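You operate a simulated robot arm through the tools that you are given. There is no shell and no other tool. Be economical: measure what you need, move in short steps, check, and stop when the job is done.

The job below is to be done with a simulated two-armed robot. You get a single attempt, and the scene is never put back.

TASK
Wipe up the spill on the top of the work table with the grey rag there and put it back.

The check looks at the end state, three seconds after you hand in, the way a careful person would. Anything else that was tipped, shoved, dropped, spilled or broken makes it a failure.

THE ROBOT
Two 7-joint arms with two-finger parallel grippers on one trunk, on a base that drives. Base frame: it is fixed to the floor where the robot stands at the start and does not move with it; the origin is under the middle of the robot, x ahead of it, y to its left, z up. Lengths are in m, angles in degrees, forces in N, time in s.
The left shoulder is at the start at [0.07, 0.134, 1.126], the right one opposite. Payload 1.57 kg a hand.
Tool frame (each hand has its own): the origin (TCP) lies between the finger pads and is the grasp point; the fingertips stand 0.03 m ahead of it; z points along the fingers, y is the line along which they close. The gripper opens to 0.08 m. The fingers are 0.017 m wide and 0.012 m thick; the gripper's body (0.04 by 0.082 m) begins 0.08 m behind the TCP.
Orientation is that of the tool frame in the base frame, as a unit quaternion [x, y, z, w]. With the fingers straight down and closing along the base's y, the tool's x points along the base's -x, its y along +y and its z along -z.

THE INTERFACE
- The arms move only by the tool nudge_tool. It takes "left_series", "right_series" or both (then of equal length, played together; a hand with none holds still); each is a list of rows, each a list of 3 entries, a list of its own where there are three numbers: the closure, from 0 (fully open) to 1 (shut), then the shift along the base's x, y, z in cm, then the turn, a rotation vector about the base's x, y, z in degrees. In form: [[gripper, [tx, ty, tz], [wx, wy, wz]], ...]. A call has 1 to 10 rows; each row is the pose to reach, as a shift and turn from the pose commanded when the call began. A row lasts 0.2 s, in which the tool goes at most 0.05 m and 8.6 degrees; a call with a longer step from one row to the next is refused whole, and so is a gripper value outside its range. Where a pose cannot be reached the arm comes as near as it can. A force on the tool above 40 N (or 10 N above the force at the start of the call, whichever is more), or a blocked arm, ends the call early, and 0.2 s more pass. The fingers move at their own pace (about 0.153 m/s each) and stop on an object; they squeeze with about 43 N. The grip force told is the motor's: it shows also when the fingers shut on nothing. Time passes only in rows, and 0.2 s behind the last, so rows that repeat a pose let the fingers close. The reply holds the time, the measured pose of the TCP, the force on the tool along the base axes, the opening and the grip force, in the units named above and with some noise.
- Cameras (640 x 400 px; columns grow to the right, rows downward): "scene" is now at [0.125, 0.0299, 1.3388]; the picture's right is [0.37, -0.93, 0.00], its down [-0.66, -0.27, -0.70] and it looks along [0.65, 0.26, -0.71] (base axes); focal length 271 px, centre (320, 200). "left" rides on the left gripper at [0.072, 0.007, -0.122] in its tool frame; the picture's right is [-0.09, 1.00, 0.00], its down [-0.84, -0.08, -0.54] and it looks along [-0.54, -0.05, 0.84] (tool axes); focal length 238 px, centre (320, 200). "right" rides on the right gripper at [0.072, -0.007, -0.122] in its tool frame; the picture's right is [0.09, 1.00, 0.00], its down [-0.84, 0.08, -0.54] and it looks along [-0.54, 0.05, 0.84] (tool axes); focal length 238 px, centre (320, 200). There is no depth. A picture from a camera that has moved, and an enlarged one, comes with that camera's place and axes in the base frame and with its lens.
- capture(camera): a new picture of that camera. No time passes.
- lift_body(by): slides the trunk up (or, below 0, down) by that many m; the arms and the scene camera ride with it, the base frame stays. It gives what a move gives, with no picture.
- base_move(legs): drives the robot by 1 to 6 legs, each [ahead, left, turn to the left] in m, m and degrees, along the robot's own axes; the way and the turn of a leg run together, so that a leg with both is an arc; at most 1.5 m and 180 degrees a leg. The arms and the cameras ride along, it lands a little off, and it stops where it bumps. It gives what a move gives.
- pan_tilt(pan, tilt): turns the head with the scene camera to pan (to the left, within 86 degrees either way) and tilt (down, from -29 to 69), counted from straight ahead of the robot. It gives what a move gives.
- zoom(camera, box): a new picture of the part [left, top, right, bottom] of that camera's present view, enlarged. No time passes.
- job_done(): hands the job in; it is judged then, once.

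Work in short steps. Places have to be worked out from the pictures, the camera data and where the tool is seen: move nearer, look again, correct. Check each grasp and each placing, and mend what went wrong. You have 120 turns and 100 pictures in all, those below and enlarged ones among them. Open the grippers and draw the arms clear of the work before you hand the job in, unless the task says otherwise; then end with one line.

The tools are called after "Call:" as name(argument=value, ...) on one line, values as JSON. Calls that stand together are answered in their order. nudge_tool: Moves the arms, as the interface text tells. Its arguments: {"type":"object","properties":{"left_series":{"type":"array"},"right_series":{"type":"array"}},"required":[]} The other tools are called the same way: lift_body (by) slides the trunk up or down; base_move (legs) drives the base; pan_tilt (pan, tilt) turns the head that bears the scene camera; capture (camera) takes a picture; zoom (camera, box) takes an enlarged picture of a part of a camera's view; job_done () hands the job in.

At the start:

```text
time: 0.0
left_tool_pos: [0.3024, 0.4453, 1.0104]
left_ee_rot: [0.0, 1.0, 0.0, 0.0]
left_wrist_force: [-0.2, -0.3, -0.4]
left_finger_gap: 0.08
left_finger_force: 0.0
right_tool_pos: [0.3887, 0.0198, 1.0916]
right_ee_rot: [0.001, 1.0, 0.001, 0.0]
right_wrist_force: [0.1, -0.1, 1.0]
right_finger_gap: 0.0801
right_finger_force: 0.1
trunk travel left (down, up): [-0.7, 0.24]
robot x, y, heading: [-0.0027, -0.0015, -0.2]
head pan, tilt: [22.0, 45.3]
```

scene: 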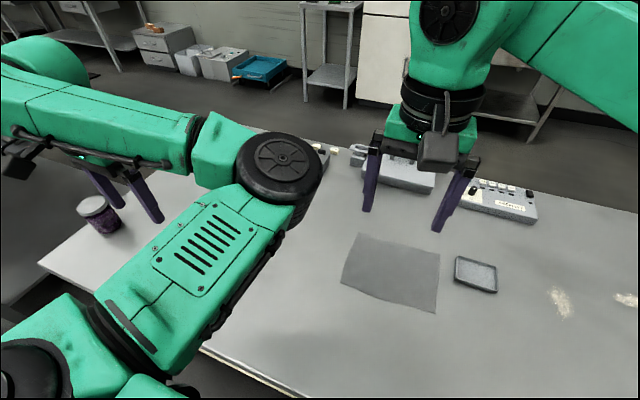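
right: 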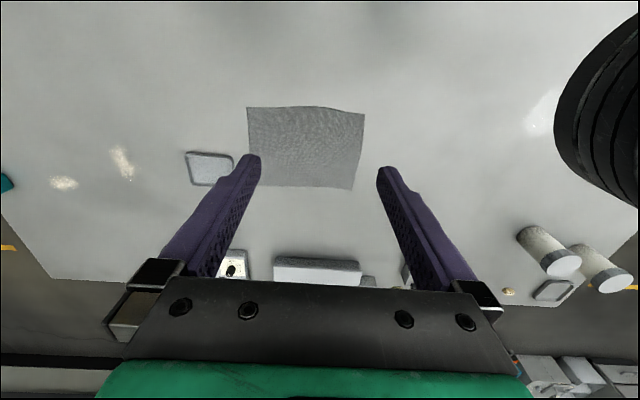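
left: 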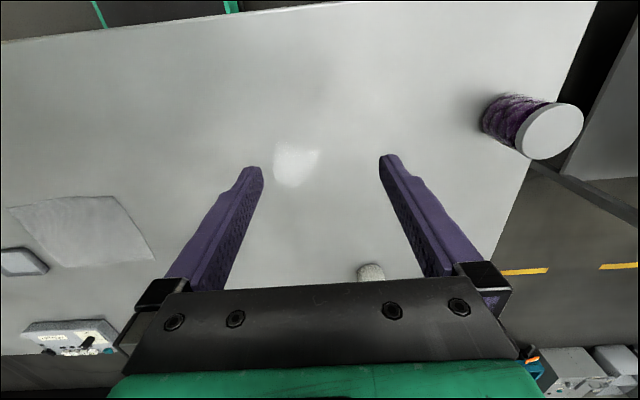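

The rag lies ahead of the robot, and there are several pale patches that could be spill or glare. I'll turn the head to both sides for a survey.

Call:
pan_tilt(pan=-25, tilt=50)

Call:
capture(camera="scene")

Call:
zoom(camera="left", box=[200, 100, 400, 225])

Call:
zoom(camera="right", box=[0, 80, 260, 240])

```text
time: 1.1
left_tool_pos: [0.3037, 0.4455, 1.0096]
left_ee_rot: [0.0, 1.0, -0.001, -0.001]
left_wrist_force: [-0.3, 0.2, 0.4]
left_finger_gap: 0.0802
left_finger_force: 0.1
right_tool_pos: [0.3886, 0.0199, 1.0899]
right_ee_rot: [0.0, 1.0, 0.0, 0.001]
right_wrist_force: [-0.3, -0.6, -1.0]
right_finger_gap: 0.0799
right_finger_force: 0.1
trunk travel left (down, up): [-0.7, 0.24]
robot x, y, heading: [0.001, 0.0, 0.4]
head pan, tilt: [-25.0, 50.0]
```

```text
96 pictures are left
camera scene: at [0.1197, -0.0329, 1.3322], right [-0.42, -0.91, 0.0], down [-0.69, 0.32, -0.64], along [0.58, -0.27, -0.77], focal length 271 px, centre (320, 200)
```

scene: 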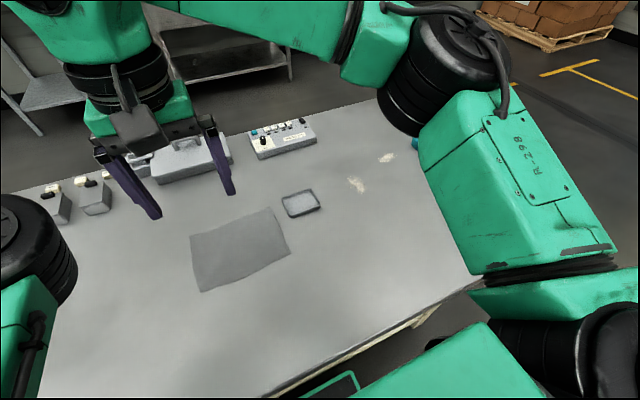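

```text
3.20 times, centred on (300, 162) of left
camera zoom: at [0.2317, 0.4527, 1.1314], right [0.09, 1.0, 0.0], down [0.84, -0.08, 0.54], along [0.54, -0.05, -0.84], focal length 763 px, centre (384, 320)
```

zoom: 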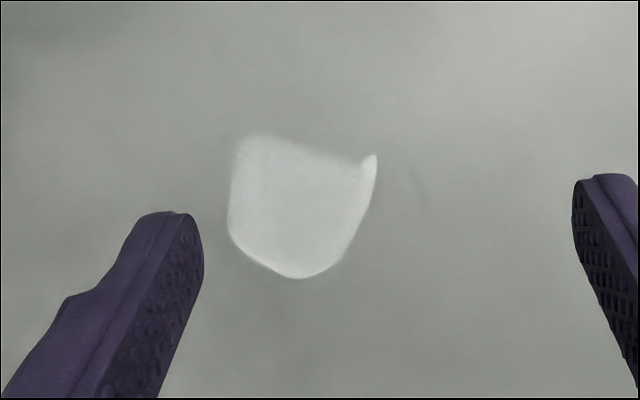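

```text
2.46 times, centred on (130, 160) of right
camera zoom: at [0.3159, 0.0138, 1.2121], right [-0.09, 1.0, 0.0], down [0.84, 0.08, 0.54], along [0.54, 0.05, -0.84], focal length 587 px, centre (788, 298)
```

zoom: 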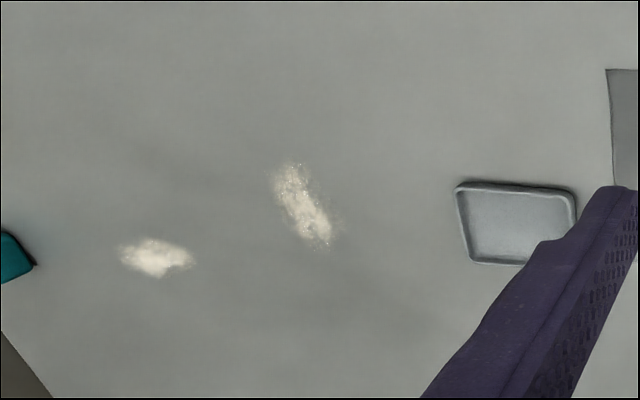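

Beige powdery patches lie to the right, and there is a glossy whitish patch near (0.40, 0.40). I'll move the left hand back and aside so I can see that patch from another viewpoint.

Call:
nudge_tool(left_series=[[0, [-4, 3, 0], [0, 0, 0]], [0, [-8, 6, 0], [0, 0, 0]], [0, [-12, 9, 0], [0, 0, 0]], [0, [-15, 12, 0], [0, 0, 0]]])

Call:
pan_tilt(pan=40, tilt=50)

Call:
capture(camera="scene")

Call:
capture(camera="left")

```text
time: 2.1
left_tool_pos: [0.1502, 0.5662, 1.009]
left_ee_rot: [0.0, 1.0, -0.002, 0.001]
left_wrist_force: [-0.1, 0.4, -0.4]
left_finger_gap: 0.0798
left_finger_force: 0.0
right_tool_pos: [0.3876, 0.0205, 1.0896]
right_ee_rot: [0.0, 1.0, -0.001, 0.001]
right_wrist_force: [-0.5, 0.5, -0.3]
right_finger_gap: 0.08
right_finger_force: 0.0
trunk travel left (down, up): [-0.7, 0.24]
robot x, y, heading: [0.0002, 0.0005, -0.1]
head pan, tilt: [-25.0, 50.0]
```

```text
time: 3.5
left_tool_pos: [0.1543, 0.5643, 1.0095]
left_ee_rot: [-0.001, 1.0, 0.0, 0.0]
left_wrist_force: [0.4, 0.4, -0.7]
left_finger_gap: 0.08
left_finger_force: 0.0
right_tool_pos: [0.388, 0.0198, 1.0903]
right_ee_rot: [0.0, 1.0, -0.001, 0.0]
right_wrist_force: [0.7, 0.6, 1.0]
right_finger_gap: 0.0799
right_finger_force: 0.1
trunk travel left (down, up): [-0.7, 0.24]
robot x, y, heading: [0.0005, 0.0059, 0.0]
head pan, tilt: [40.0, 50.0]
```

```text
93 pictures are left
camera scene: at [0.1089, 0.0489, 1.3322], right [0.64, -0.77, 0.0], down [-0.59, -0.49, -0.64], along [0.49, 0.41, -0.77], focal length 271 px, centre (320, 200)
```

scene: 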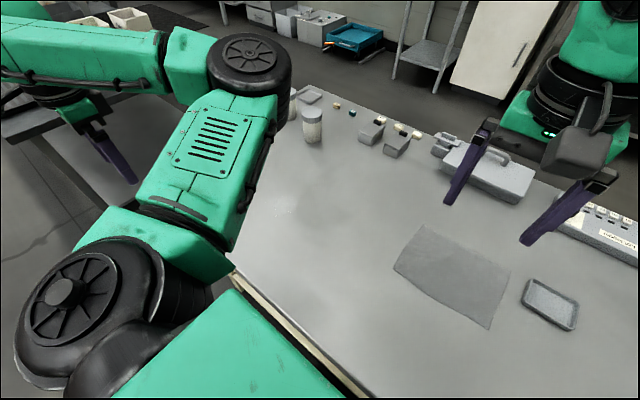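

```text
92 pictures are left
camera left: at [0.0814, 0.5716, 1.1314], right [0.09, 1.0, 0.0], down [0.84, -0.08, 0.54], along [0.54, -0.05, -0.84], focal length 238 px, centre (320, 200)
```

left: 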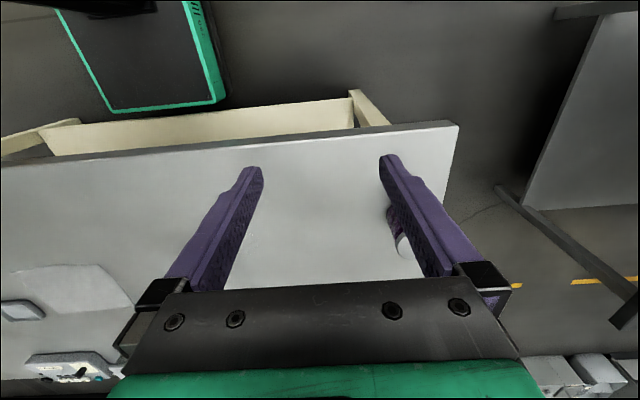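

The patch seems to have vanished or gone faint at its predicted place (286, 208), so I'll zoom in there and also on the finger area in the left view.

Call:
zoom(camera="scene", box=[220, 140, 380, 280])

Call:
zoom(camera="left", box=[200, 170, 400, 295])

Call:
capture(camera="right")

```text
2.86 times, centred on (300, 210) of scene
camera zoom: at [0.1089, 0.0489, 1.3322], right [0.64, -0.77, 0.0], down [-0.59, -0.49, -0.64], along [0.49, 0.41, -0.77], focal length 774 px, centre (377, 171)
```

zoom: 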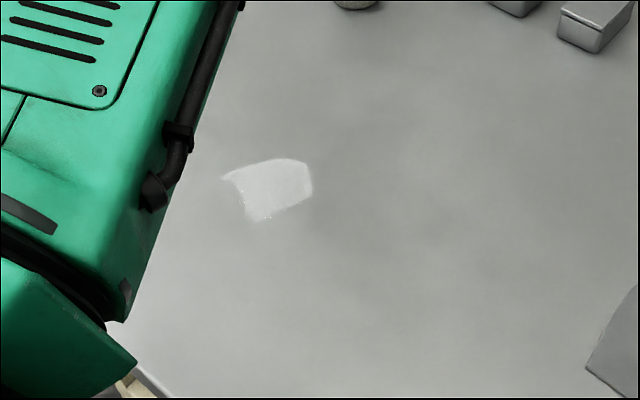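

```text
3.20 times, centred on (300, 232) of left
camera zoom: at [0.0814, 0.5716, 1.1314], right [0.09, 1.0, 0.0], down [0.84, -0.08, 0.54], along [0.54, -0.05, -0.84], focal length 763 px, centre (384, 96)
```

zoom: 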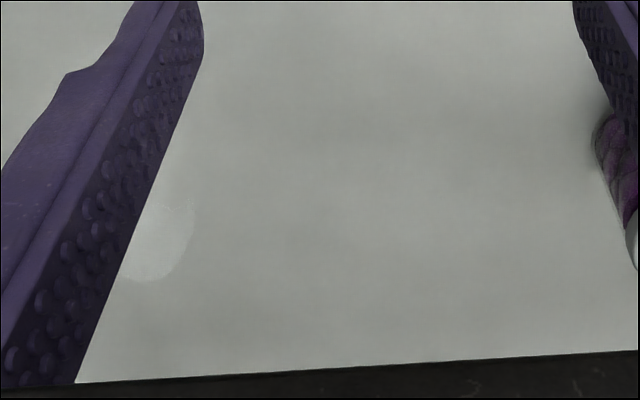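

```text
89 pictures are left
camera right: at [0.3159, 0.0137, 1.212], right [-0.09, 1.0, 0.0], down [0.84, 0.08, 0.54], along [0.54, 0.05, -0.84], focal length 238 px, centre (320, 200)
```

right: 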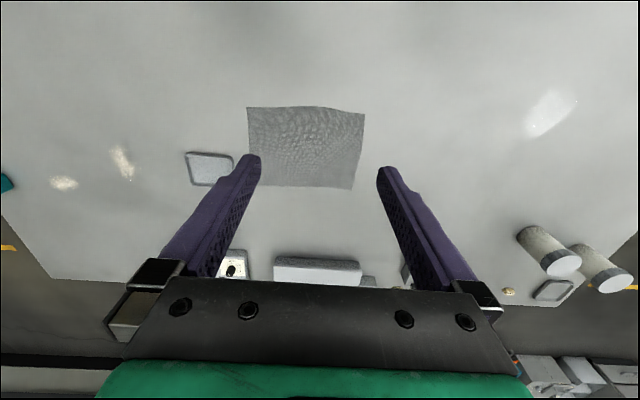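

The glossy patch at about (0.394, 0.424) is a view-dependent sheen, so it is probably a wet film. I judge the rag to be centred near (0.50, 0.0), 0.17 × 0.23 m. Next I'll take the right hand over the beige patches near (0.555, -0.38) and (0.62, -0.53) for a closer look.

Call:
nudge_tool(right_series=[[0, [0, -4, 0], [0, 0, 0]], [0, [0, -8, 0], [0, 0, 0]], [0, [0, -12, 0], [0, 0, 0]], [0, [0, -16, -1], [0, 0, 0]], [0, [0, -20, -2], [0, 0, 0]], [0, [0, -24, -3], [0, 0, 0]], [0, [0, -28, -5], [0, 0, 0]], [0, [0, -32, -7], [0, 0, 0]], [0, [1, -36, -8], [0, 0, 0]], [0, [2, -40, -8], [0, 0, 0]]])

Call:
capture(camera="right")

Call:
capture(camera="scene")

```text
time: 5.7
left_tool_pos: [0.1532, 0.5644, 1.0106]
left_ee_rot: [-0.001, 1.0, 0.0, 0.0]
left_wrist_force: [-0.5, -0.3, -0.8]
left_finger_gap: 0.0802
left_finger_force: 0.1
right_tool_pos: [0.4054, -0.3696, 1.0084]
right_ee_rot: [-0.001, 1.0, 0.001, 0.001]
right_wrist_force: [0.2, -0.8, 0.2]
right_finger_gap: 0.0802
right_finger_force: 0.0
right hand out of reach, approached as far as the arm can: row 10
trunk travel left (down, up): [-0.7, 0.24]
robot x, y, heading: [-0.0006, 0.0015, 0.2]
head pan, tilt: [40.0, 50.0]
```

```text
88 pictures are left
camera right: at [0.3329, -0.3755, 1.1311], right [-0.09, 1.0, 0.0], down [0.84, 0.08, 0.54], along [0.54, 0.05, -0.84], focal length 238 px, centre (320, 200)
```

right: 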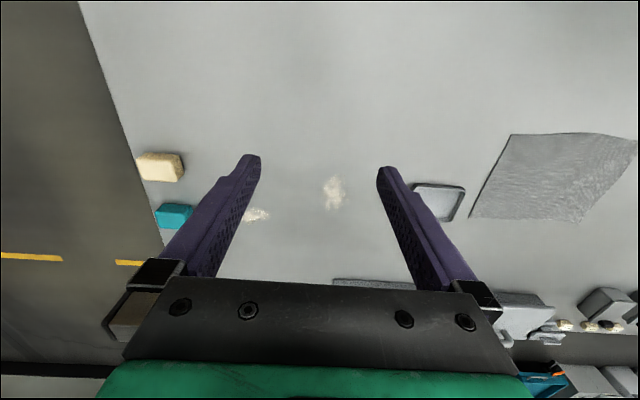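

```text
87 pictures are left
camera scene: at [0.1089, 0.0482, 1.3323], right [0.64, -0.77, 0.0], down [-0.59, -0.49, -0.64], along [0.49, 0.41, -0.77], focal length 271 px, centre (320, 200)
```

scene: 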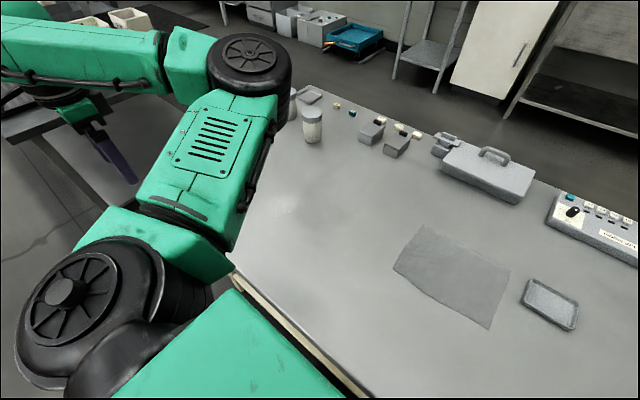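

Call:
zoom(camera="right", box=[230, 160, 390, 260])

Call:
zoom(camera="right", box=[100, 130, 220, 240])

Call:
zoom(camera="scene", box=[380, 210, 600, 350])

```text
4.00 times, centred on (310, 210) of right
camera zoom: at [0.3329, -0.3755, 1.1311], right [-0.09, 1.0, 0.0], down [0.84, 0.08, 0.54], along [0.54, 0.05, -0.84], focal length 953 px, centre (360, 160)
```

zoom: 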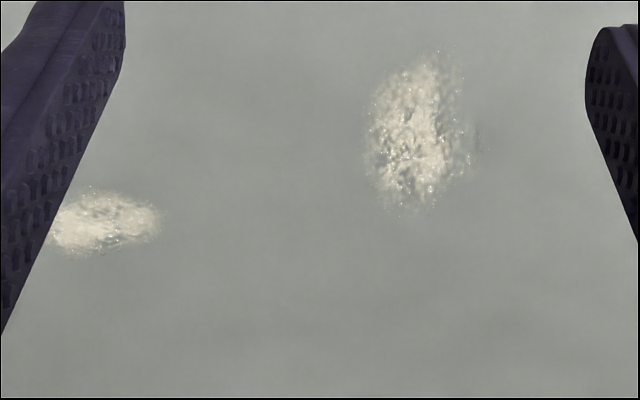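

```text
3.64 times, centred on (160, 185) of right
camera zoom: at [0.3329, -0.3755, 1.1311], right [-0.09, 1.0, 0.0], down [0.84, 0.08, 0.54], along [0.54, 0.05, -0.84], focal length 867 px, centre (902, 254)
```

zoom: 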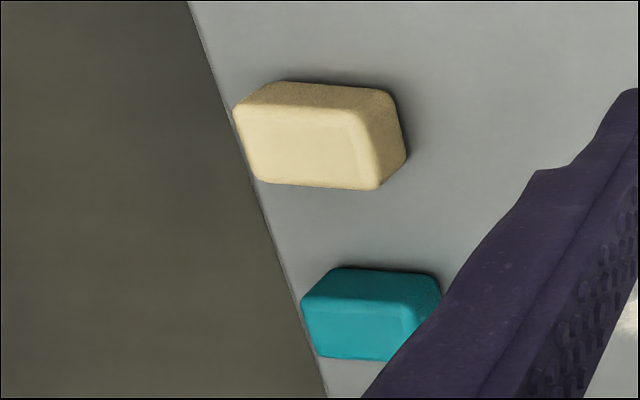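

```text
2.86 times, centred on (490, 280) of scene
camera zoom: at [0.1089, 0.0482, 1.3323], right [0.64, -0.77, 0.0], down [-0.59, -0.49, -0.64], along [0.49, 0.41, -0.77], focal length 774 px, centre (-166, -29)
```

zoom: 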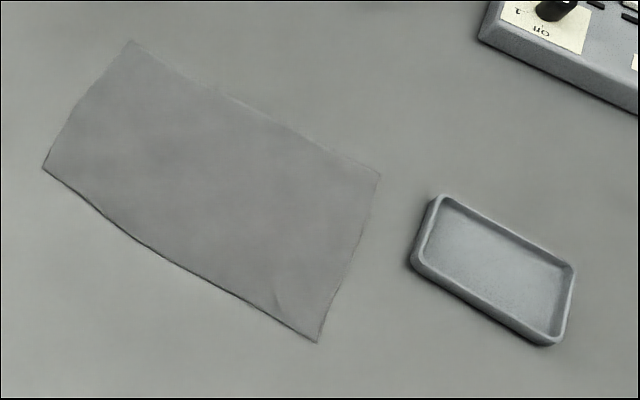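

The beige patches are granular, like crumbs or powder, and the other patch is a wet film. I'll wipe all of them. First I'll bring the left hand over the rag to see how it lies.

Call:
nudge_tool(left_series=[[0, [3, -4, 0], [0, 0, 0]], [0, [6, -8, 0], [0, 0, 0]], [0, [9, -12, 0], [0, 0, 0]], [0, [12, -16, 0], [0, 0, 0]], [0, [15, -20, 0], [0, 0, 0]], [0, [17, -24, 0], [0, 0, 0]], [0, [19, -28, 0], [0, 0, 0]], [0, [21, -32, 0], [0, 0, 0]], [0, [22, -36, -2], [0, 0, 0]], [0, [23, -40, -4], [0, 0, 0]]])

Call:
capture(camera="left")

Call:
pan_tilt(pan=20, tilt=50)

Call:
capture(camera="scene")

```text
time: 7.9
left_tool_pos: [0.5045, 0.3024, 0.9567]
left_ee_rot: [-0.001, 1.0, 0.001, -0.002]
left_wrist_force: [-0.5, 0.8, 0.3]
left_finger_gap: 0.0801
left_finger_force: 0.1
left hand out of reach, approached as far as the arm can: row 5, 6, 7, 8, 9, 10
right_tool_pos: [0.4063, -0.3699, 1.0074]
right_ee_rot: [0.0, 1.0, 0.001, 0.0]
right_wrist_force: [0.1, -0.8, -0.5]
right_finger_gap: 0.0798
right_finger_force: 0.1
trunk travel left (down, up): [-0.7, 0.24]
robot x, y, heading: [0.0022, -0.0029, 0.3]
head pan, tilt: [40.0, 50.0]
```

```text
83 pictures are left
camera left: at [0.4324, 0.3082, 1.0772], right [0.09, 1.0, 0.0], down [0.84, -0.08, 0.54], along [0.54, -0.05, -0.84], focal length 238 px, centre (320, 200)
```

left: 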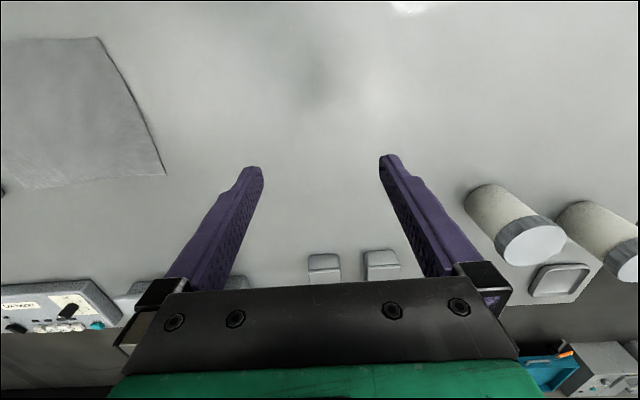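

```text
time: 8.7
left_tool_pos: [0.5029, 0.3046, 0.9569]
left_ee_rot: [0.001, 1.0, 0.0, 0.0]
left_wrist_force: [0.2, -0.6, -0.1]
left_finger_gap: 0.0803
left_finger_force: 0.0
right_tool_pos: [0.4049, -0.3671, 1.0094]
right_ee_rot: [-0.001, 1.0, 0.0, 0.0]
right_wrist_force: [-0.5, 0.1, 0.4]
right_finger_gap: 0.0798
right_finger_force: 0.1
trunk travel left (down, up): [-0.7, 0.24]
robot x, y, heading: [-0.0008, -0.0028, -0.3]
head pan, tilt: [20.0, 50.0]
```

```text
82 pictures are left
camera scene: at [0.1219, 0.0262, 1.3323], right [0.34, -0.94, 0.0], down [-0.72, -0.26, -0.64], along [0.6, 0.22, -0.77], focal length 271 px, centre (320, 200)
```

scene: 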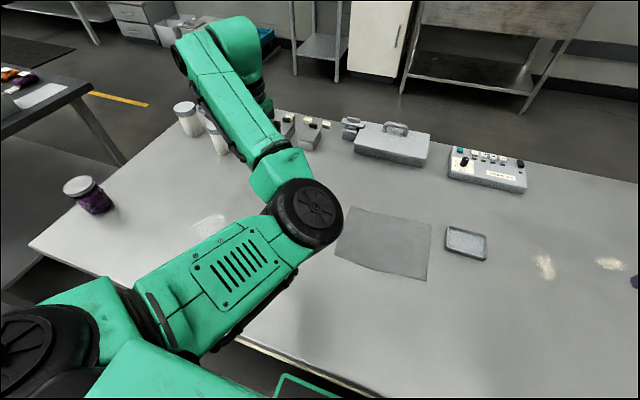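

The left arm can't come across to the middle, it stalled at (0.50, 0.30). The right hand reached the rag area easily at the start, so I'll use it, and bring the left hand back toward its start place.

Call:
nudge_tool(left_series=[[0, [-4, 2, 1], [0, 0, 0]], [0, [-7, 5, 2], [0, 0, 0]], [0, [-10, 8, 3], [0, 0, 0]], [0, [-13, 11, 4], [0, 0, 0]], [0, [-16, 14, 5], [0, 0, 0]]], right_series=[[0, [-1, 4, 0], [0, 0, 0]], [0, [-1, 8, 0], [0, 0, 0]], [0, [-1, 12, 0], [0, 0, 0]], [0, [-1, 16, 0], [0, 0, 0]], [0, [-1, 20, 0], [0, 0, 0]]])

```text
time: 9.9
left_tool_pos: [0.3394, 0.4415, 1.0067]
left_ee_rot: [0.0, 1.0, -0.002, 0.0]
left_wrist_force: [-0.3, -0.1, 0.1]
left_finger_gap: 0.08
left_finger_force: 0.1
left hand out of reach, approached as far as the arm can: row 1, 2
right_tool_pos: [0.3964, -0.1657, 1.0106]
right_ee_rot: [0.001, 1.0, -0.002, -0.001]
right_wrist_force: [1.0, 0.1, -0.4]
right_finger_gap: 0.0801
right_finger_force: 0.1
trunk travel left (down, up): [-0.7, 0.24]
robot x, y, heading: [0.0002, -0.0006, -0.1]
head pan, tilt: [20.0, 50.0]
```

The left hand is clear. Now I'll bring the right hand low over the rag for a close look.

Call:
nudge_tool(right_series=[[0, [0, 4, -2], [0, 0, 0]], [0, [1, 8, -4], [0, 0, 0]], [0, [2, 12, -6], [0, 0, 0]], [0, [3, 15, -9], [0, 0, 0]], [0, [3, 16.5, -13], [0, 0, 0]]])

Call:
capture(camera="right")

Call:
capture(camera="scene")

```text
time: 11.1
left_tool_pos: [0.3415, 0.4405, 1.0072]
left_ee_rot: [0.0, 1.0, 0.0, 0.0]
left_wrist_force: [-0.3, 0.3, 0.0]
left_finger_gap: 0.0797
left_finger_force: 0.0
right_tool_pos: [0.4283, -0.0064, 0.8796]
right_ee_rot: [0.0, 1.0, 0.0, 0.002]
right_wrist_force: [-0.2, 0.6, 0.2]
right_finger_gap: 0.0799
right_finger_force: 0.1
trunk travel left (down, up): [-0.7, 0.24]
robot x, y, heading: [0.0017, -0.0014, 0.0]
head pan, tilt: [20.0, 50.0]
```

```text
81 pictures are left
camera right: at [0.3549, -0.0117, 1.0018], right [-0.09, 1.0, 0.0], down [0.84, 0.08, 0.54], along [0.54, 0.05, -0.84], focal length 238 px, centre (320, 200)
```

right: 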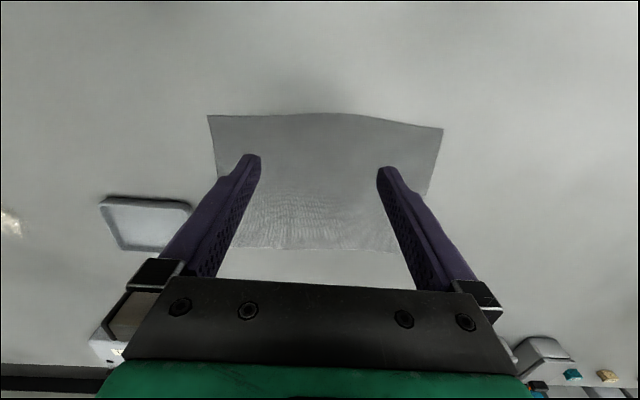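

```text
80 pictures are left
camera scene: at [0.1227, 0.0259, 1.3322], right [0.34, -0.94, 0.0], down [-0.72, -0.26, -0.64], along [0.6, 0.22, -0.77], focal length 271 px, centre (320, 200)
```

scene: 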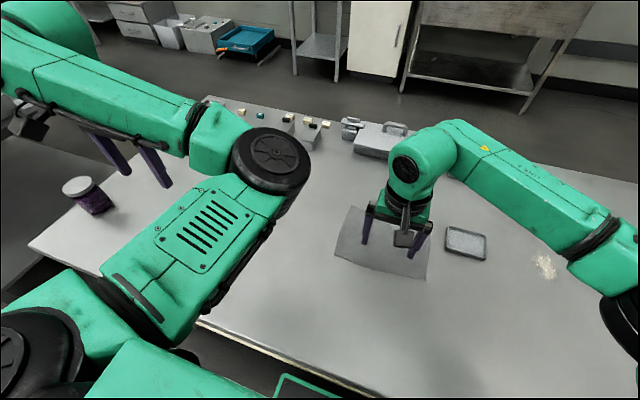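

The rag corners come out at roughly (0.423,-0.121), (0.414,0.124), (0.595,0.128) and (0.607,-0.111). I'll move over its middle with the fingers half open and come down near the cloth.

Call:
nudge_tool(right_series=[[0.4, [3, 0.5, -2], [0, 0, 0]], [0.4, [6, 1, -4], [0, 0, 0]], [0.4, [7, 1, -6.5], [0, 0, 0]], [0.4, [7, 1, -8], [0, 0, 0]], [0.4, [7, 1, -8.8], [0, 0, 0]]])

Call:
capture(camera="right")

```text
time: 11.9
left_tool_pos: [0.3383, 0.4392, 1.0091]
left_ee_rot: [0.0, 1.0, 0.001, 0.0]
left_wrist_force: [-0.3, -0.5, 0.0]
left_finger_gap: 0.08
left_finger_force: 0.1
right_tool_pos: [0.4955, 0.0073, 0.8314]
right_ee_rot: [-0.001, 1.0, 0.007, 0.004]
right_wrist_force: [-1.9, -0.1, 11.8]
right_finger_gap: 0.048
right_finger_force: 0.3
trunk travel left (down, up): [-0.7, 0.24]
robot x, y, heading: [0.0023, -0.0004, -0.2]
head pan, tilt: [20.0, 50.0]
stopped in row 3 (right hand): the force on the tool passed its limit (the readings are from after the stop); the commanded pose is now the measured one
```

```text
79 pictures are left
camera right: at [0.4213, -0.0003, 0.9531], right [-0.09, 1.0, 0.01], down [0.83, 0.07, 0.55], along [0.55, 0.06, -0.84], focal length 238 px, centre (320, 200)
```

right: 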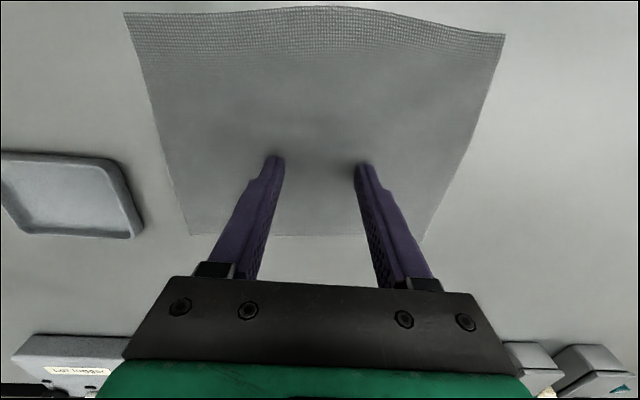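

It stopped with an upward force of 12 N at z = 0.831, higher than I expected for contact. I'll check the scene picture before going on.

Call:
zoom(camera="scene", box=[300, 110, 640, 320])

Call:
nudge_tool(right_series=[[0.4, [0, 0, 0], [0, 0, 0]], [0.4, [0, 0, 0], [0, 0, 0]]])

```text
1.88 times, centred on (470, 215) of scene
camera zoom: at [0.1193, 0.0255, 1.3325], right [0.34, -0.94, 0.0], down [-0.72, -0.26, -0.64], along [0.61, 0.22, -0.76], focal length 510 px, centre (38, 172)
```

zoom: 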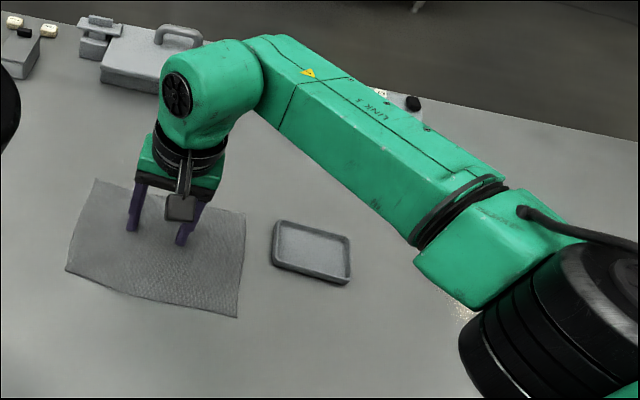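

```text
time: 12.5
left_tool_pos: [0.3392, 0.4404, 1.0073]
left_ee_rot: [0.0, 1.0, 0.0, 0.001]
left_wrist_force: [-0.3, -0.3, -0.2]
left_finger_gap: 0.0799
left_finger_force: 0.1
right_tool_pos: [0.4952, 0.0064, 0.8305]
right_ee_rot: [-0.001, 1.0, 0.005, 0.005]
right_wrist_force: [3.1, 0.6, 18.0]
right_finger_gap: 0.0478
right_finger_force: 0.0
trunk travel left (down, up): [-0.7, 0.24]
robot x, y, heading: [0.0001, 0.0045, 0.0]
head pan, tilt: [20.0, 50.0]
```

The fingertips are still about 5 cm above the rag, so the blockage is the right elbow hanging low over the table on the right. I'll back the hand up and raise the trunk, so the elbow rides higher.

Call:
nudge_tool(right_series=[[0.4, [0, 0, 2], [0, 0, 0]], [0.4, [0, 0, 5], [0, 0, 0]]])

Call:
lift_body(by=0.18)

Call:
nudge_tool(right_series=[[0.4, [0, 0, -4], [0, 0, 0]], [0.4, [0, 0, -8], [0, 0, 0]], [0.4, [0, 0, -12], [0, 0, 0]], [0.4, [0, 0, -16], [0, 0, 0]]])

Call:
capture(camera="scene")

```text
time: 13.1
left_tool_pos: [0.3398, 0.4396, 1.007]
left_ee_rot: [0.0, 1.0, 0.0, 0.0]
left_wrist_force: [-0.2, -0.9, -0.1]
left_finger_gap: 0.0801
left_finger_force: 0.0
right_tool_pos: [0.4948, 0.006, 0.8795]
right_ee_rot: [0.0, 1.0, 0.005, 0.003]
right_wrist_force: [0.1, -0.1, -0.4]
right_finger_gap: 0.0479
right_finger_force: 0.0
trunk travel left (down, up): [-0.7, 0.24]
robot x, y, heading: [-0.0004, 0.0018, 0.3]
head pan, tilt: [20.0, 50.0]
```

```text
time: 15.1
left_tool_pos: [0.3407, 0.4389, 1.1868]
left_ee_rot: [0.0, 1.0, 0.001, 0.001]
left_wrist_force: [0.6, 0.3, -0.1]
left_finger_gap: 0.0802
left_finger_force: 0.1
right_tool_pos: [0.4963, 0.0039, 1.0602]
right_ee_rot: [0.0, 1.0, 0.005, 0.002]
right_wrist_force: [0.4, 0.3, -0.1]
right_finger_gap: 0.0482
right_finger_force: 0.0
trunk travel left (down, up): [-0.88, 0.06]
robot x, y, heading: [0.0014, 0.0013, -0.0]
head pan, tilt: [20.0, 50.0]
```

```text
time: 16.1
left_tool_pos: [0.3411, 0.4392, 1.1874]
left_ee_rot: [0.0, 1.0, 0.0, -0.001]
left_wrist_force: [-0.1, -0.2, 0.8]
left_finger_gap: 0.08
left_finger_force: 0.0
right_tool_pos: [0.4972, 0.0052, 0.8994]
right_ee_rot: [0.001, 1.0, 0.005, 0.003]
right_wrist_force: [0.6, -0.2, -0.1]
right_finger_gap: 0.048
right_finger_force: 0.2
trunk travel left (down, up): [-0.88, 0.06]
robot x, y, heading: [0.001, 0.0007, -0.3]
head pan, tilt: [20.0, 50.0]
```

```text
77 pictures are left
camera scene: at [0.1229, 0.0264, 1.5122], right [0.34, -0.94, 0.0], down [-0.72, -0.26, -0.64], along [0.6, 0.22, -0.77], focal length 271 px, centre (320, 200)
```

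scene: 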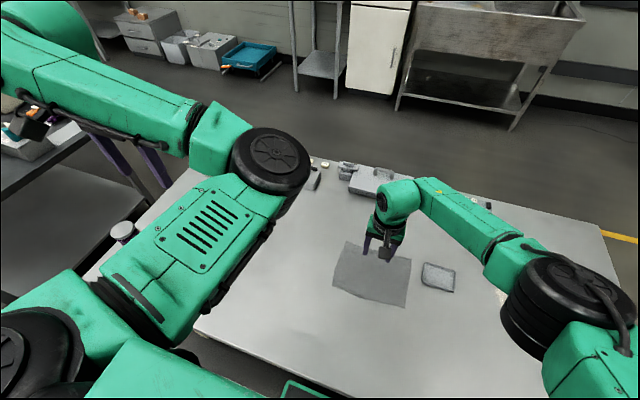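

The elbow is well clear of the table now. I'll lower the hand gently onto the rag.

Call:
nudge_tool(right_series=[[0.4, [0.5, 0, -3], [0, 0, 0]], [0.4, [0.5, 0, -6], [0, 0, 0]], [0.4, [0.5, 0, -8.5], [0, 0, 0]], [0.4, [0.5, 0, -10], [0, 0, 0]], [0.4, [0.5, 0, -11], [0, 0, 0]], [0.4, [0.5, 0, -11.6], [0, 0, 0]]])

Call:
capture(camera="right")

```text
time: 17.1
left_tool_pos: [0.3378, 0.438, 1.1882]
left_ee_rot: [0.001, 1.0, 0.001, 0.001]
left_wrist_force: [-0.1, -0.1, 0.0]
left_finger_gap: 0.0801
left_finger_force: 0.1
right_tool_pos: [0.4929, 0.0056, 0.8316]
right_ee_rot: [-0.002, 1.0, 0.008, 0.011]
right_wrist_force: [-2.0, -0.7, 11.7]
right_finger_gap: 0.0001
right_finger_force: 9.1
right hand out of reach, approached as far as the arm can: row 2, 3, 4
trunk travel left (down, up): [-0.88, 0.06]
robot x, y, heading: [-0.0051, -0.0023, -0.1]
head pan, tilt: [20.0, 50.0]
stopped in row 4 (right hand): the force on the tool passed its limit (the readings are from after the stop); the commanded pose is now the measured one
```

```text
76 pictures are left
camera right: at [0.4176, -0.0023, 0.9518], right [-0.1, 1.0, 0.01], down [0.82, 0.07, 0.56], along [0.56, 0.07, -0.83], focal length 238 px, centre (320, 200)
```

right: 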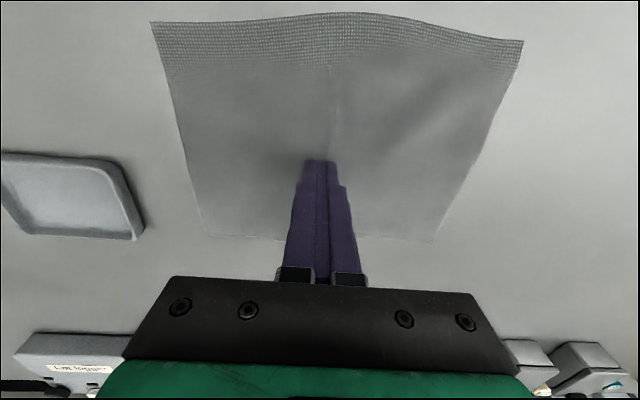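

The hand stopped at the same height as before. The rag's apparent size at three camera heights puts the surface at about z = 0.80, not 0.751. So this is real contact, and the rag is centred near (0.48, 0.0), about 0.15 × 0.20 m. The fingers also read shut, so I'll rise slightly and reopen them to see what happened.

Call:
nudge_tool(right_series=[[0.4, [0, 0, 1.5], [0, 0, 0]], [0.4, [0, 0, 1.5], [0, 0, 0]]])

Call:
capture(camera="right")

```text
time: 17.7
left_tool_pos: [0.34, 0.438, 1.188]
left_ee_rot: [0.001, 1.0, 0.0, 0.001]
left_wrist_force: [0.4, 0.5, -0.5]
left_finger_gap: 0.08
left_finger_force: 0.0
right_tool_pos: [0.4932, 0.0053, 0.8447]
right_ee_rot: [-0.002, 1.0, 0.007, 0.009]
right_wrist_force: [-0.8, -0.2, -0.5]
right_finger_gap: 0.048
right_finger_force: 0.0
trunk travel left (down, up): [-0.88, 0.06]
robot x, y, heading: [0.0006, 0.0019, -0.1]
head pan, tilt: [20.0, 50.0]
```

```text
75 pictures are left
camera right: at [0.4184, -0.0022, 0.9659], right [-0.1, 1.0, 0.01], down [0.83, 0.07, 0.56], along [0.56, 0.06, -0.83], focal length 238 px, centre (320, 200)
```

right: 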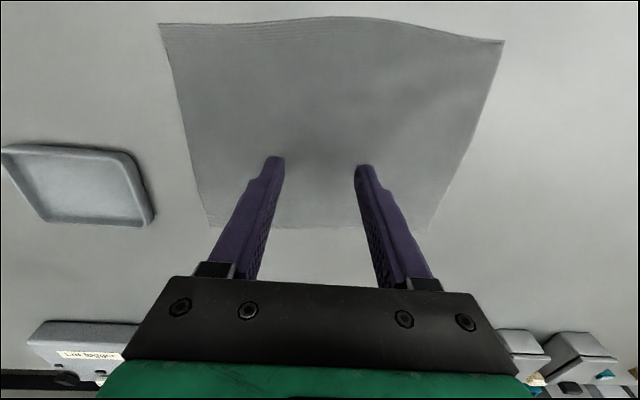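

The fingers obey again and the rag hasn't moved. I'll touch down lightly near the rag's centre and close on the cloth.

Call:
nudge_tool(right_series=[[0.4, [-1, 0, 0], [0, 0, 0]], [0.4, [-1, 0, -0.8], [0, 0, 0]], [0.4, [-1, 0, -1.3], [0, 0, 0]], [0.7, [-1, 0, -1.6], [0, 0, 0]], [1, [-1, 0, -1.6], [0, 0, 0]], [1, [-1, 0, -1.6], [0, 0, 0]], [1, [-1, 0, -1.6], [0, 0, 0]]])

Call:
capture(camera="right")

```text
time: 19.3
left_tool_pos: [0.3375, 0.4386, 1.1885]
left_ee_rot: [0.001, 1.0, 0.0, 0.001]
left_wrist_force: [0.2, -0.1, 0.8]
left_finger_gap: 0.0799
left_finger_force: 0.1
right_tool_pos: [0.4842, 0.0058, 0.8299]
right_ee_rot: [-0.002, 1.0, 0.008, 0.012]
right_wrist_force: [1.9, -1.9, 22.2]
right_finger_gap: 0.0019
right_finger_force: 23.7
trunk travel left (down, up): [-0.88, 0.06]
robot x, y, heading: [0.0018, -0.0017, -0.1]
head pan, tilt: [20.0, 50.0]
```

```text
74 pictures are left
camera right: at [0.4082, -0.0016, 0.9517], right [-0.1, 1.0, 0.01], down [0.82, 0.07, 0.56], along [0.56, 0.07, -0.83], focal length 238 px, centre (320, 200)
```

right: 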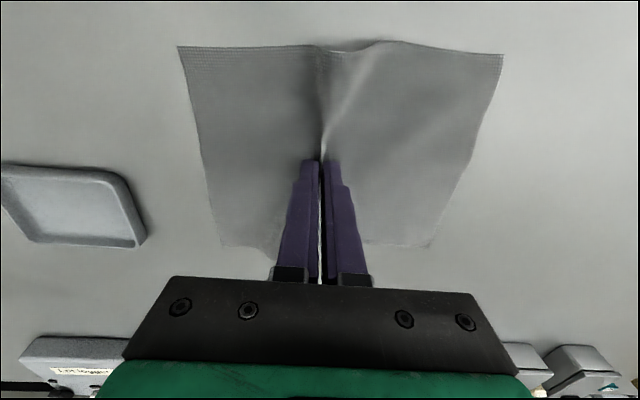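

The cloth is pinched (gap 1.9 mm, wrinkled up between the fingers). I'll lift it to check the grip.

Call:
nudge_tool(right_series=[[1, [0, 0, 2], [0, 0, 0]], [1, [0, 0, 5], [0, 0, 0]], [1, [0, 0, 9], [0, 0, 0]], [1, [0, 0, 13], [0, 0, 0]], [1, [0, 0, 16], [0, 0, 0]]])

Call:
capture(camera="scene")

Call:
capture(camera="right")

```text
time: 20.5
left_tool_pos: [0.3409, 0.4388, 1.1868]
left_ee_rot: [0.001, 1.0, 0.0, 0.0]
left_wrist_force: [-0.9, 0.3, 0.2]
left_finger_gap: 0.08
left_finger_force: 0.0
right_tool_pos: [0.4844, 0.009, 0.9883]
right_ee_rot: [-0.002, 1.0, 0.007, 0.009]
right_wrist_force: [0.3, 0.4, 0.1]
right_finger_gap: 0.0019
right_finger_force: 23.6
trunk travel left (down, up): [-0.88, 0.06]
robot x, y, heading: [0.0033, 0.0029, 0.1]
head pan, tilt: [20.0, 50.0]
```

```text
73 pictures are left
camera scene: at [0.1218, 0.0256, 1.5123], right [0.34, -0.94, 0.0], down [-0.72, -0.26, -0.64], along [0.6, 0.22, -0.77], focal length 271 px, centre (320, 200)
```

scene: 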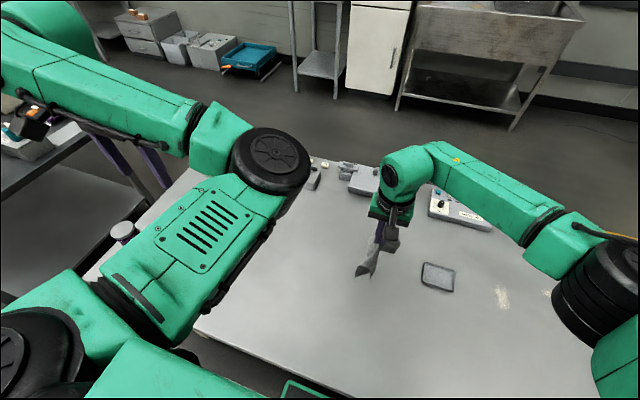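

```text
72 pictures are left
camera right: at [0.4095, 0.0004, 1.1088], right [-0.1, 1.0, 0.01], down [0.83, 0.07, 0.56], along [0.55, 0.06, -0.83], focal length 238 px, centre (320, 200)
```

right: 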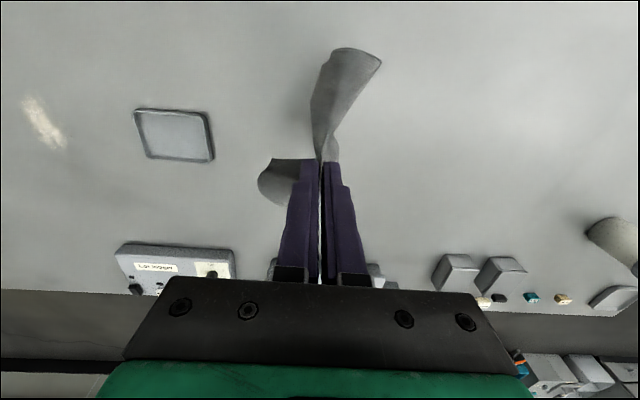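

The rag hangs firmly from the fingers. I'll turn the base 45° left in place to bring the right hand over the wet patch near (0.37, 0.39), then look.

Call:
base_move(legs=[[0, 0, 45]])

Call:
pan_tilt(pan=0, tilt=52)

Call:
capture(camera="scene")

Call:
capture(camera="right")

```text
time: 23.1
left_tool_pos: [-0.0454, 0.5243, 1.1856]
left_ee_rot: [-0.323, 0.946, 0.0, 0.0]
left_wrist_force: [-0.1, -0.6, -0.5]
left_finger_gap: 0.0802
left_finger_force: 0.0
right_tool_pos: [0.3326, 0.2725, 0.9879]
right_ee_rot: [-0.327, 0.945, 0.01, 0.006]
right_wrist_force: [0.3, 1.1, -0.7]
right_finger_gap: 0.0019
right_finger_force: 23.7
trunk travel left (down, up): [-0.88, 0.06]
robot x, y, heading: [-0.0434, -0.0321, 37.6]
head pan, tilt: [20.0, 50.0]
stopped in leg 1: the robot was blocked; the commanded pose is now the measured one
```

```text
time: 24.0
left_tool_pos: [-0.0451, 0.5242, 1.1868]
left_ee_rot: [-0.324, 0.946, 0.0, 0.0]
left_wrist_force: [-0.3, 0.0, 0.5]
left_finger_gap: 0.0798
left_finger_force: 0.0
right_tool_pos: [0.3328, 0.2724, 0.9874]
right_ee_rot: [-0.326, 0.945, 0.009, 0.006]
right_wrist_force: [-0.6, 0.3, -0.4]
right_finger_gap: 0.0021
right_finger_force: 23.0
trunk travel left (down, up): [-0.88, 0.06]
robot x, y, heading: [-0.0441, -0.0322, 37.9]
head pan, tilt: [0.0, 52.0]
```

```text
71 pictures are left
camera scene: at [0.054, 0.0445, 1.5096], right [0.61, -0.79, 0.0], down [-0.62, -0.48, -0.62], along [0.49, 0.38, -0.79], focal length 271 px, centre (320, 200)
```

scene: 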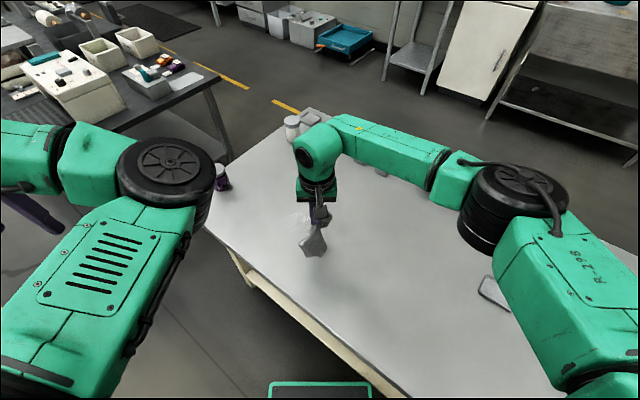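

```text
70 pictures are left
camera right: at [0.2789, 0.221, 1.1083], right [-0.69, 0.73, 0.01], down [0.61, 0.57, 0.56], along [0.4, 0.39, -0.83], focal length 238 px, centre (320, 200)
```

right: 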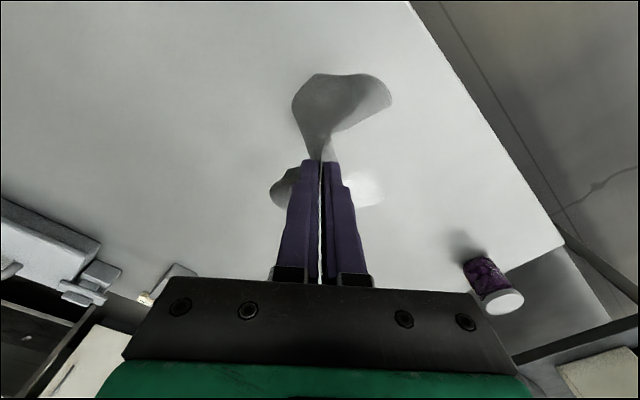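

The turn stopped at 38° because the base was blocked, but the hand is near enough. This view puts the wet patch at (0.372, 0.398), which matches my earlier estimate. I'll lower the rag just short of it.

Call:
nudge_tool(right_series=[[1, [2, 2, -3], [0, 0, 0]], [1, [3.5, 4, -6], [0, 0, 0]], [1, [3.5, 6, -9], [0, 0, 0]], [1, [3.5, 6.5, -12], [0, 0, 0]], [1, [3.5, 7, -14], [0, 0, 0]]])

Call:
capture(camera="right")

Call:
zoom(camera="scene", box=[200, 100, 440, 270])

```text
time: 25.2
left_tool_pos: [-0.0456, 0.5242, 1.1874]
left_ee_rot: [-0.324, 0.946, -0.001, -0.001]
left_wrist_force: [-1.0, 0.7, 0.6]
left_finger_gap: 0.08
left_finger_force: 0.2
right_tool_pos: [0.3474, 0.309, 0.892]
right_ee_rot: [-0.327, 0.945, 0.009, 0.007]
right_wrist_force: [0.1, 0.5, -0.3]
right_finger_gap: 0.002
right_finger_force: 23.5
right hand out of reach, approached as far as the arm can: row 3, 4, 5
trunk travel left (down, up): [-0.88, 0.06]
robot x, y, heading: [-0.0394, -0.0332, 37.9]
head pan, tilt: [0.0, 52.0]
```

```text
69 pictures are left
camera right: at [0.293, 0.2575, 1.0121], right [-0.69, 0.72, 0.01], down [0.61, 0.57, 0.56], along [0.4, 0.39, -0.83], focal length 238 px, centre (320, 200)
```

right: 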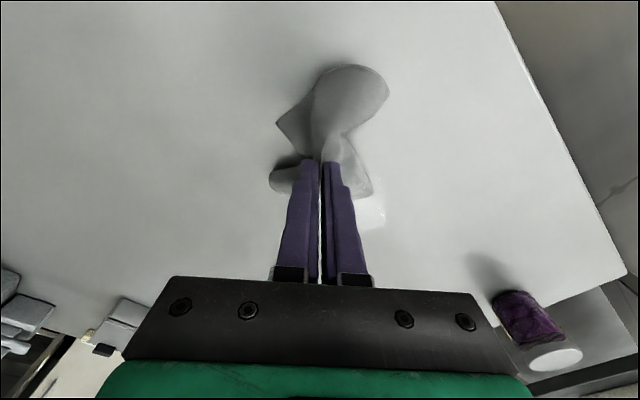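

```text
2.35 times, centred on (320, 185) of scene
camera zoom: at [0.0531, 0.0458, 1.5096], right [0.61, -0.79, 0.0], down [-0.62, -0.48, -0.62], along [0.49, 0.38, -0.79], focal length 638 px, centre (320, 235)
```

zoom: 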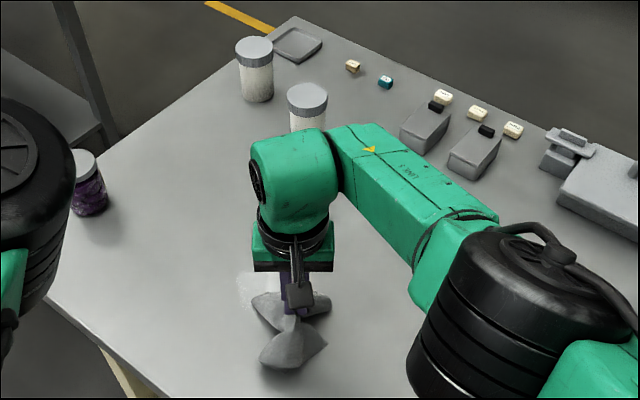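

The raised trunk shortens the reach. I'll lift the hand a bit and lower the trunk, watching that the elbow stays clear.

Call:
nudge_tool(right_series=[[1, [-1, -1, 4], [0, 0, 0]], [1, [-2, -1, 8], [0, 0, 0]], [1, [-2, -1, 12], [0, 0, 0]]])

Call:
lift_body(by=-0.14)

Call:
nudge_tool(right_series=[[1, [1, 2, 0], [0, 0, 0]], [1, [2, 5, 0], [0, 0, 0]], [1, [3, 8, 0], [0, 0, 0]]])

Call:
capture(camera="scene")

```text
time: 26.0
left_tool_pos: [-0.0452, 0.5248, 1.186]
left_ee_rot: [-0.324, 0.946, -0.001, 0.0]
left_wrist_force: [1.0, 0.1, 0.1]
left_finger_gap: 0.08
left_finger_force: 0.0
right_tool_pos: [0.3239, 0.2968, 1.0135]
right_ee_rot: [-0.327, 0.945, 0.009, 0.005]
right_wrist_force: [-0.4, 0.3, -0.6]
right_finger_gap: 0.0021
right_finger_force: 24.2
trunk travel left (down, up): [-0.88, 0.06]
robot x, y, heading: [-0.0433, -0.0301, 37.5]
head pan, tilt: [0.0, 52.0]
```

```text
time: 27.6
left_tool_pos: [-0.0457, 0.5244, 1.0478]
left_ee_rot: [-0.324, 0.946, 0.0, 0.001]
left_wrist_force: [-0.2, 0.4, -0.4]
left_finger_gap: 0.08
left_finger_force: 0.0
right_tool_pos: [0.3249, 0.2965, 0.8745]
right_ee_rot: [-0.327, 0.945, 0.01, 0.006]
right_wrist_force: [0.1, 0.6, -0.8]
right_finger_gap: 0.002
right_finger_force: 23.5
trunk travel left (down, up): [-0.74, 0.2]
robot x, y, heading: [-0.0435, -0.0335, 37.8]
head pan, tilt: [0.0, 52.0]
```

```text
time: 28.4
left_tool_pos: [-0.046, 0.5244, 1.0464]
left_ee_rot: [-0.324, 0.946, -0.001, 0.0]
left_wrist_force: [0.5, 0.1, 0.3]
left_finger_gap: 0.08
left_finger_force: 0.1
right_tool_pos: [0.3348, 0.3531, 0.8739]
right_ee_rot: [-0.329, 0.944, 0.011, 0.008]
right_wrist_force: [0.5, 0.2, 0.0]
right_finger_gap: 0.0019
right_finger_force: 23.6
right hand out of reach, approached as far as the arm can: row 2, 3
trunk travel left (down, up): [-0.74, 0.2]
robot x, y, heading: [-0.044, -0.0319, 37.7]
head pan, tilt: [0.0, 52.0]
```

```text
67 pictures are left
camera scene: at [0.0525, 0.0446, 1.3697], right [0.61, -0.79, 0.0], down [-0.62, -0.48, -0.62], along [0.49, 0.38, -0.79], focal length 271 px, centre (320, 200)
```

scene: 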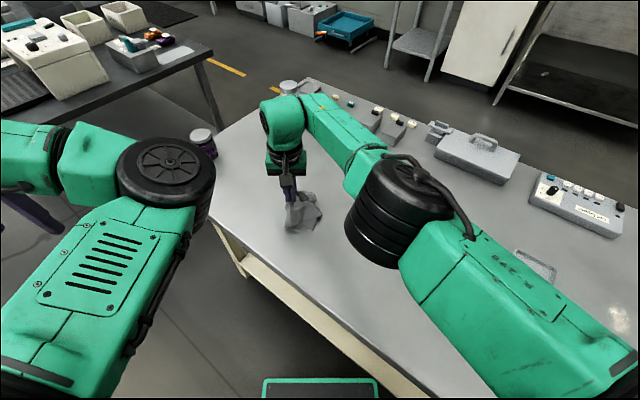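

It is still about 5 cm short in y. I'll strafe the base 8 cm to its left, away from the table edge, to bring the patch into reach.

Call:
base_move(legs=[[0, 0.1, 0]])

Call:
capture(camera="right")

```text
time: 29.6
left_tool_pos: [-0.106, 0.6021, 1.0482]
left_ee_rot: [-0.324, 0.946, 0.0, 0.0]
left_wrist_force: [-0.4, -0.5, -0.5]
left_finger_gap: 0.0799
left_finger_force: 0.1
right_tool_pos: [0.2735, 0.4301, 0.8747]
right_ee_rot: [-0.328, 0.945, 0.009, 0.007]
right_wrist_force: [-0.7, -0.3, 0.5]
right_finger_gap: 0.002
right_finger_force: 23.9
trunk travel left (down, up): [-0.74, 0.2]
robot x, y, heading: [-0.1044, 0.0462, 38.3]
head pan, tilt: [0.0, 52.0]
```

```text
66 pictures are left
camera right: at [0.2204, 0.3775, 0.995], right [-0.69, 0.73, 0.01], down [0.61, 0.57, 0.56], along [0.4, 0.39, -0.83], focal length 238 px, centre (320, 200)
```

right: 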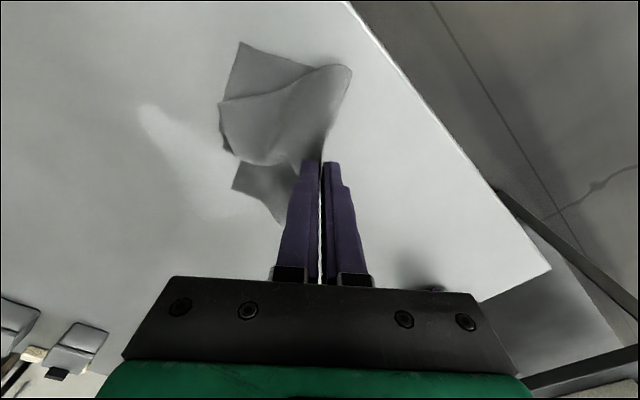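

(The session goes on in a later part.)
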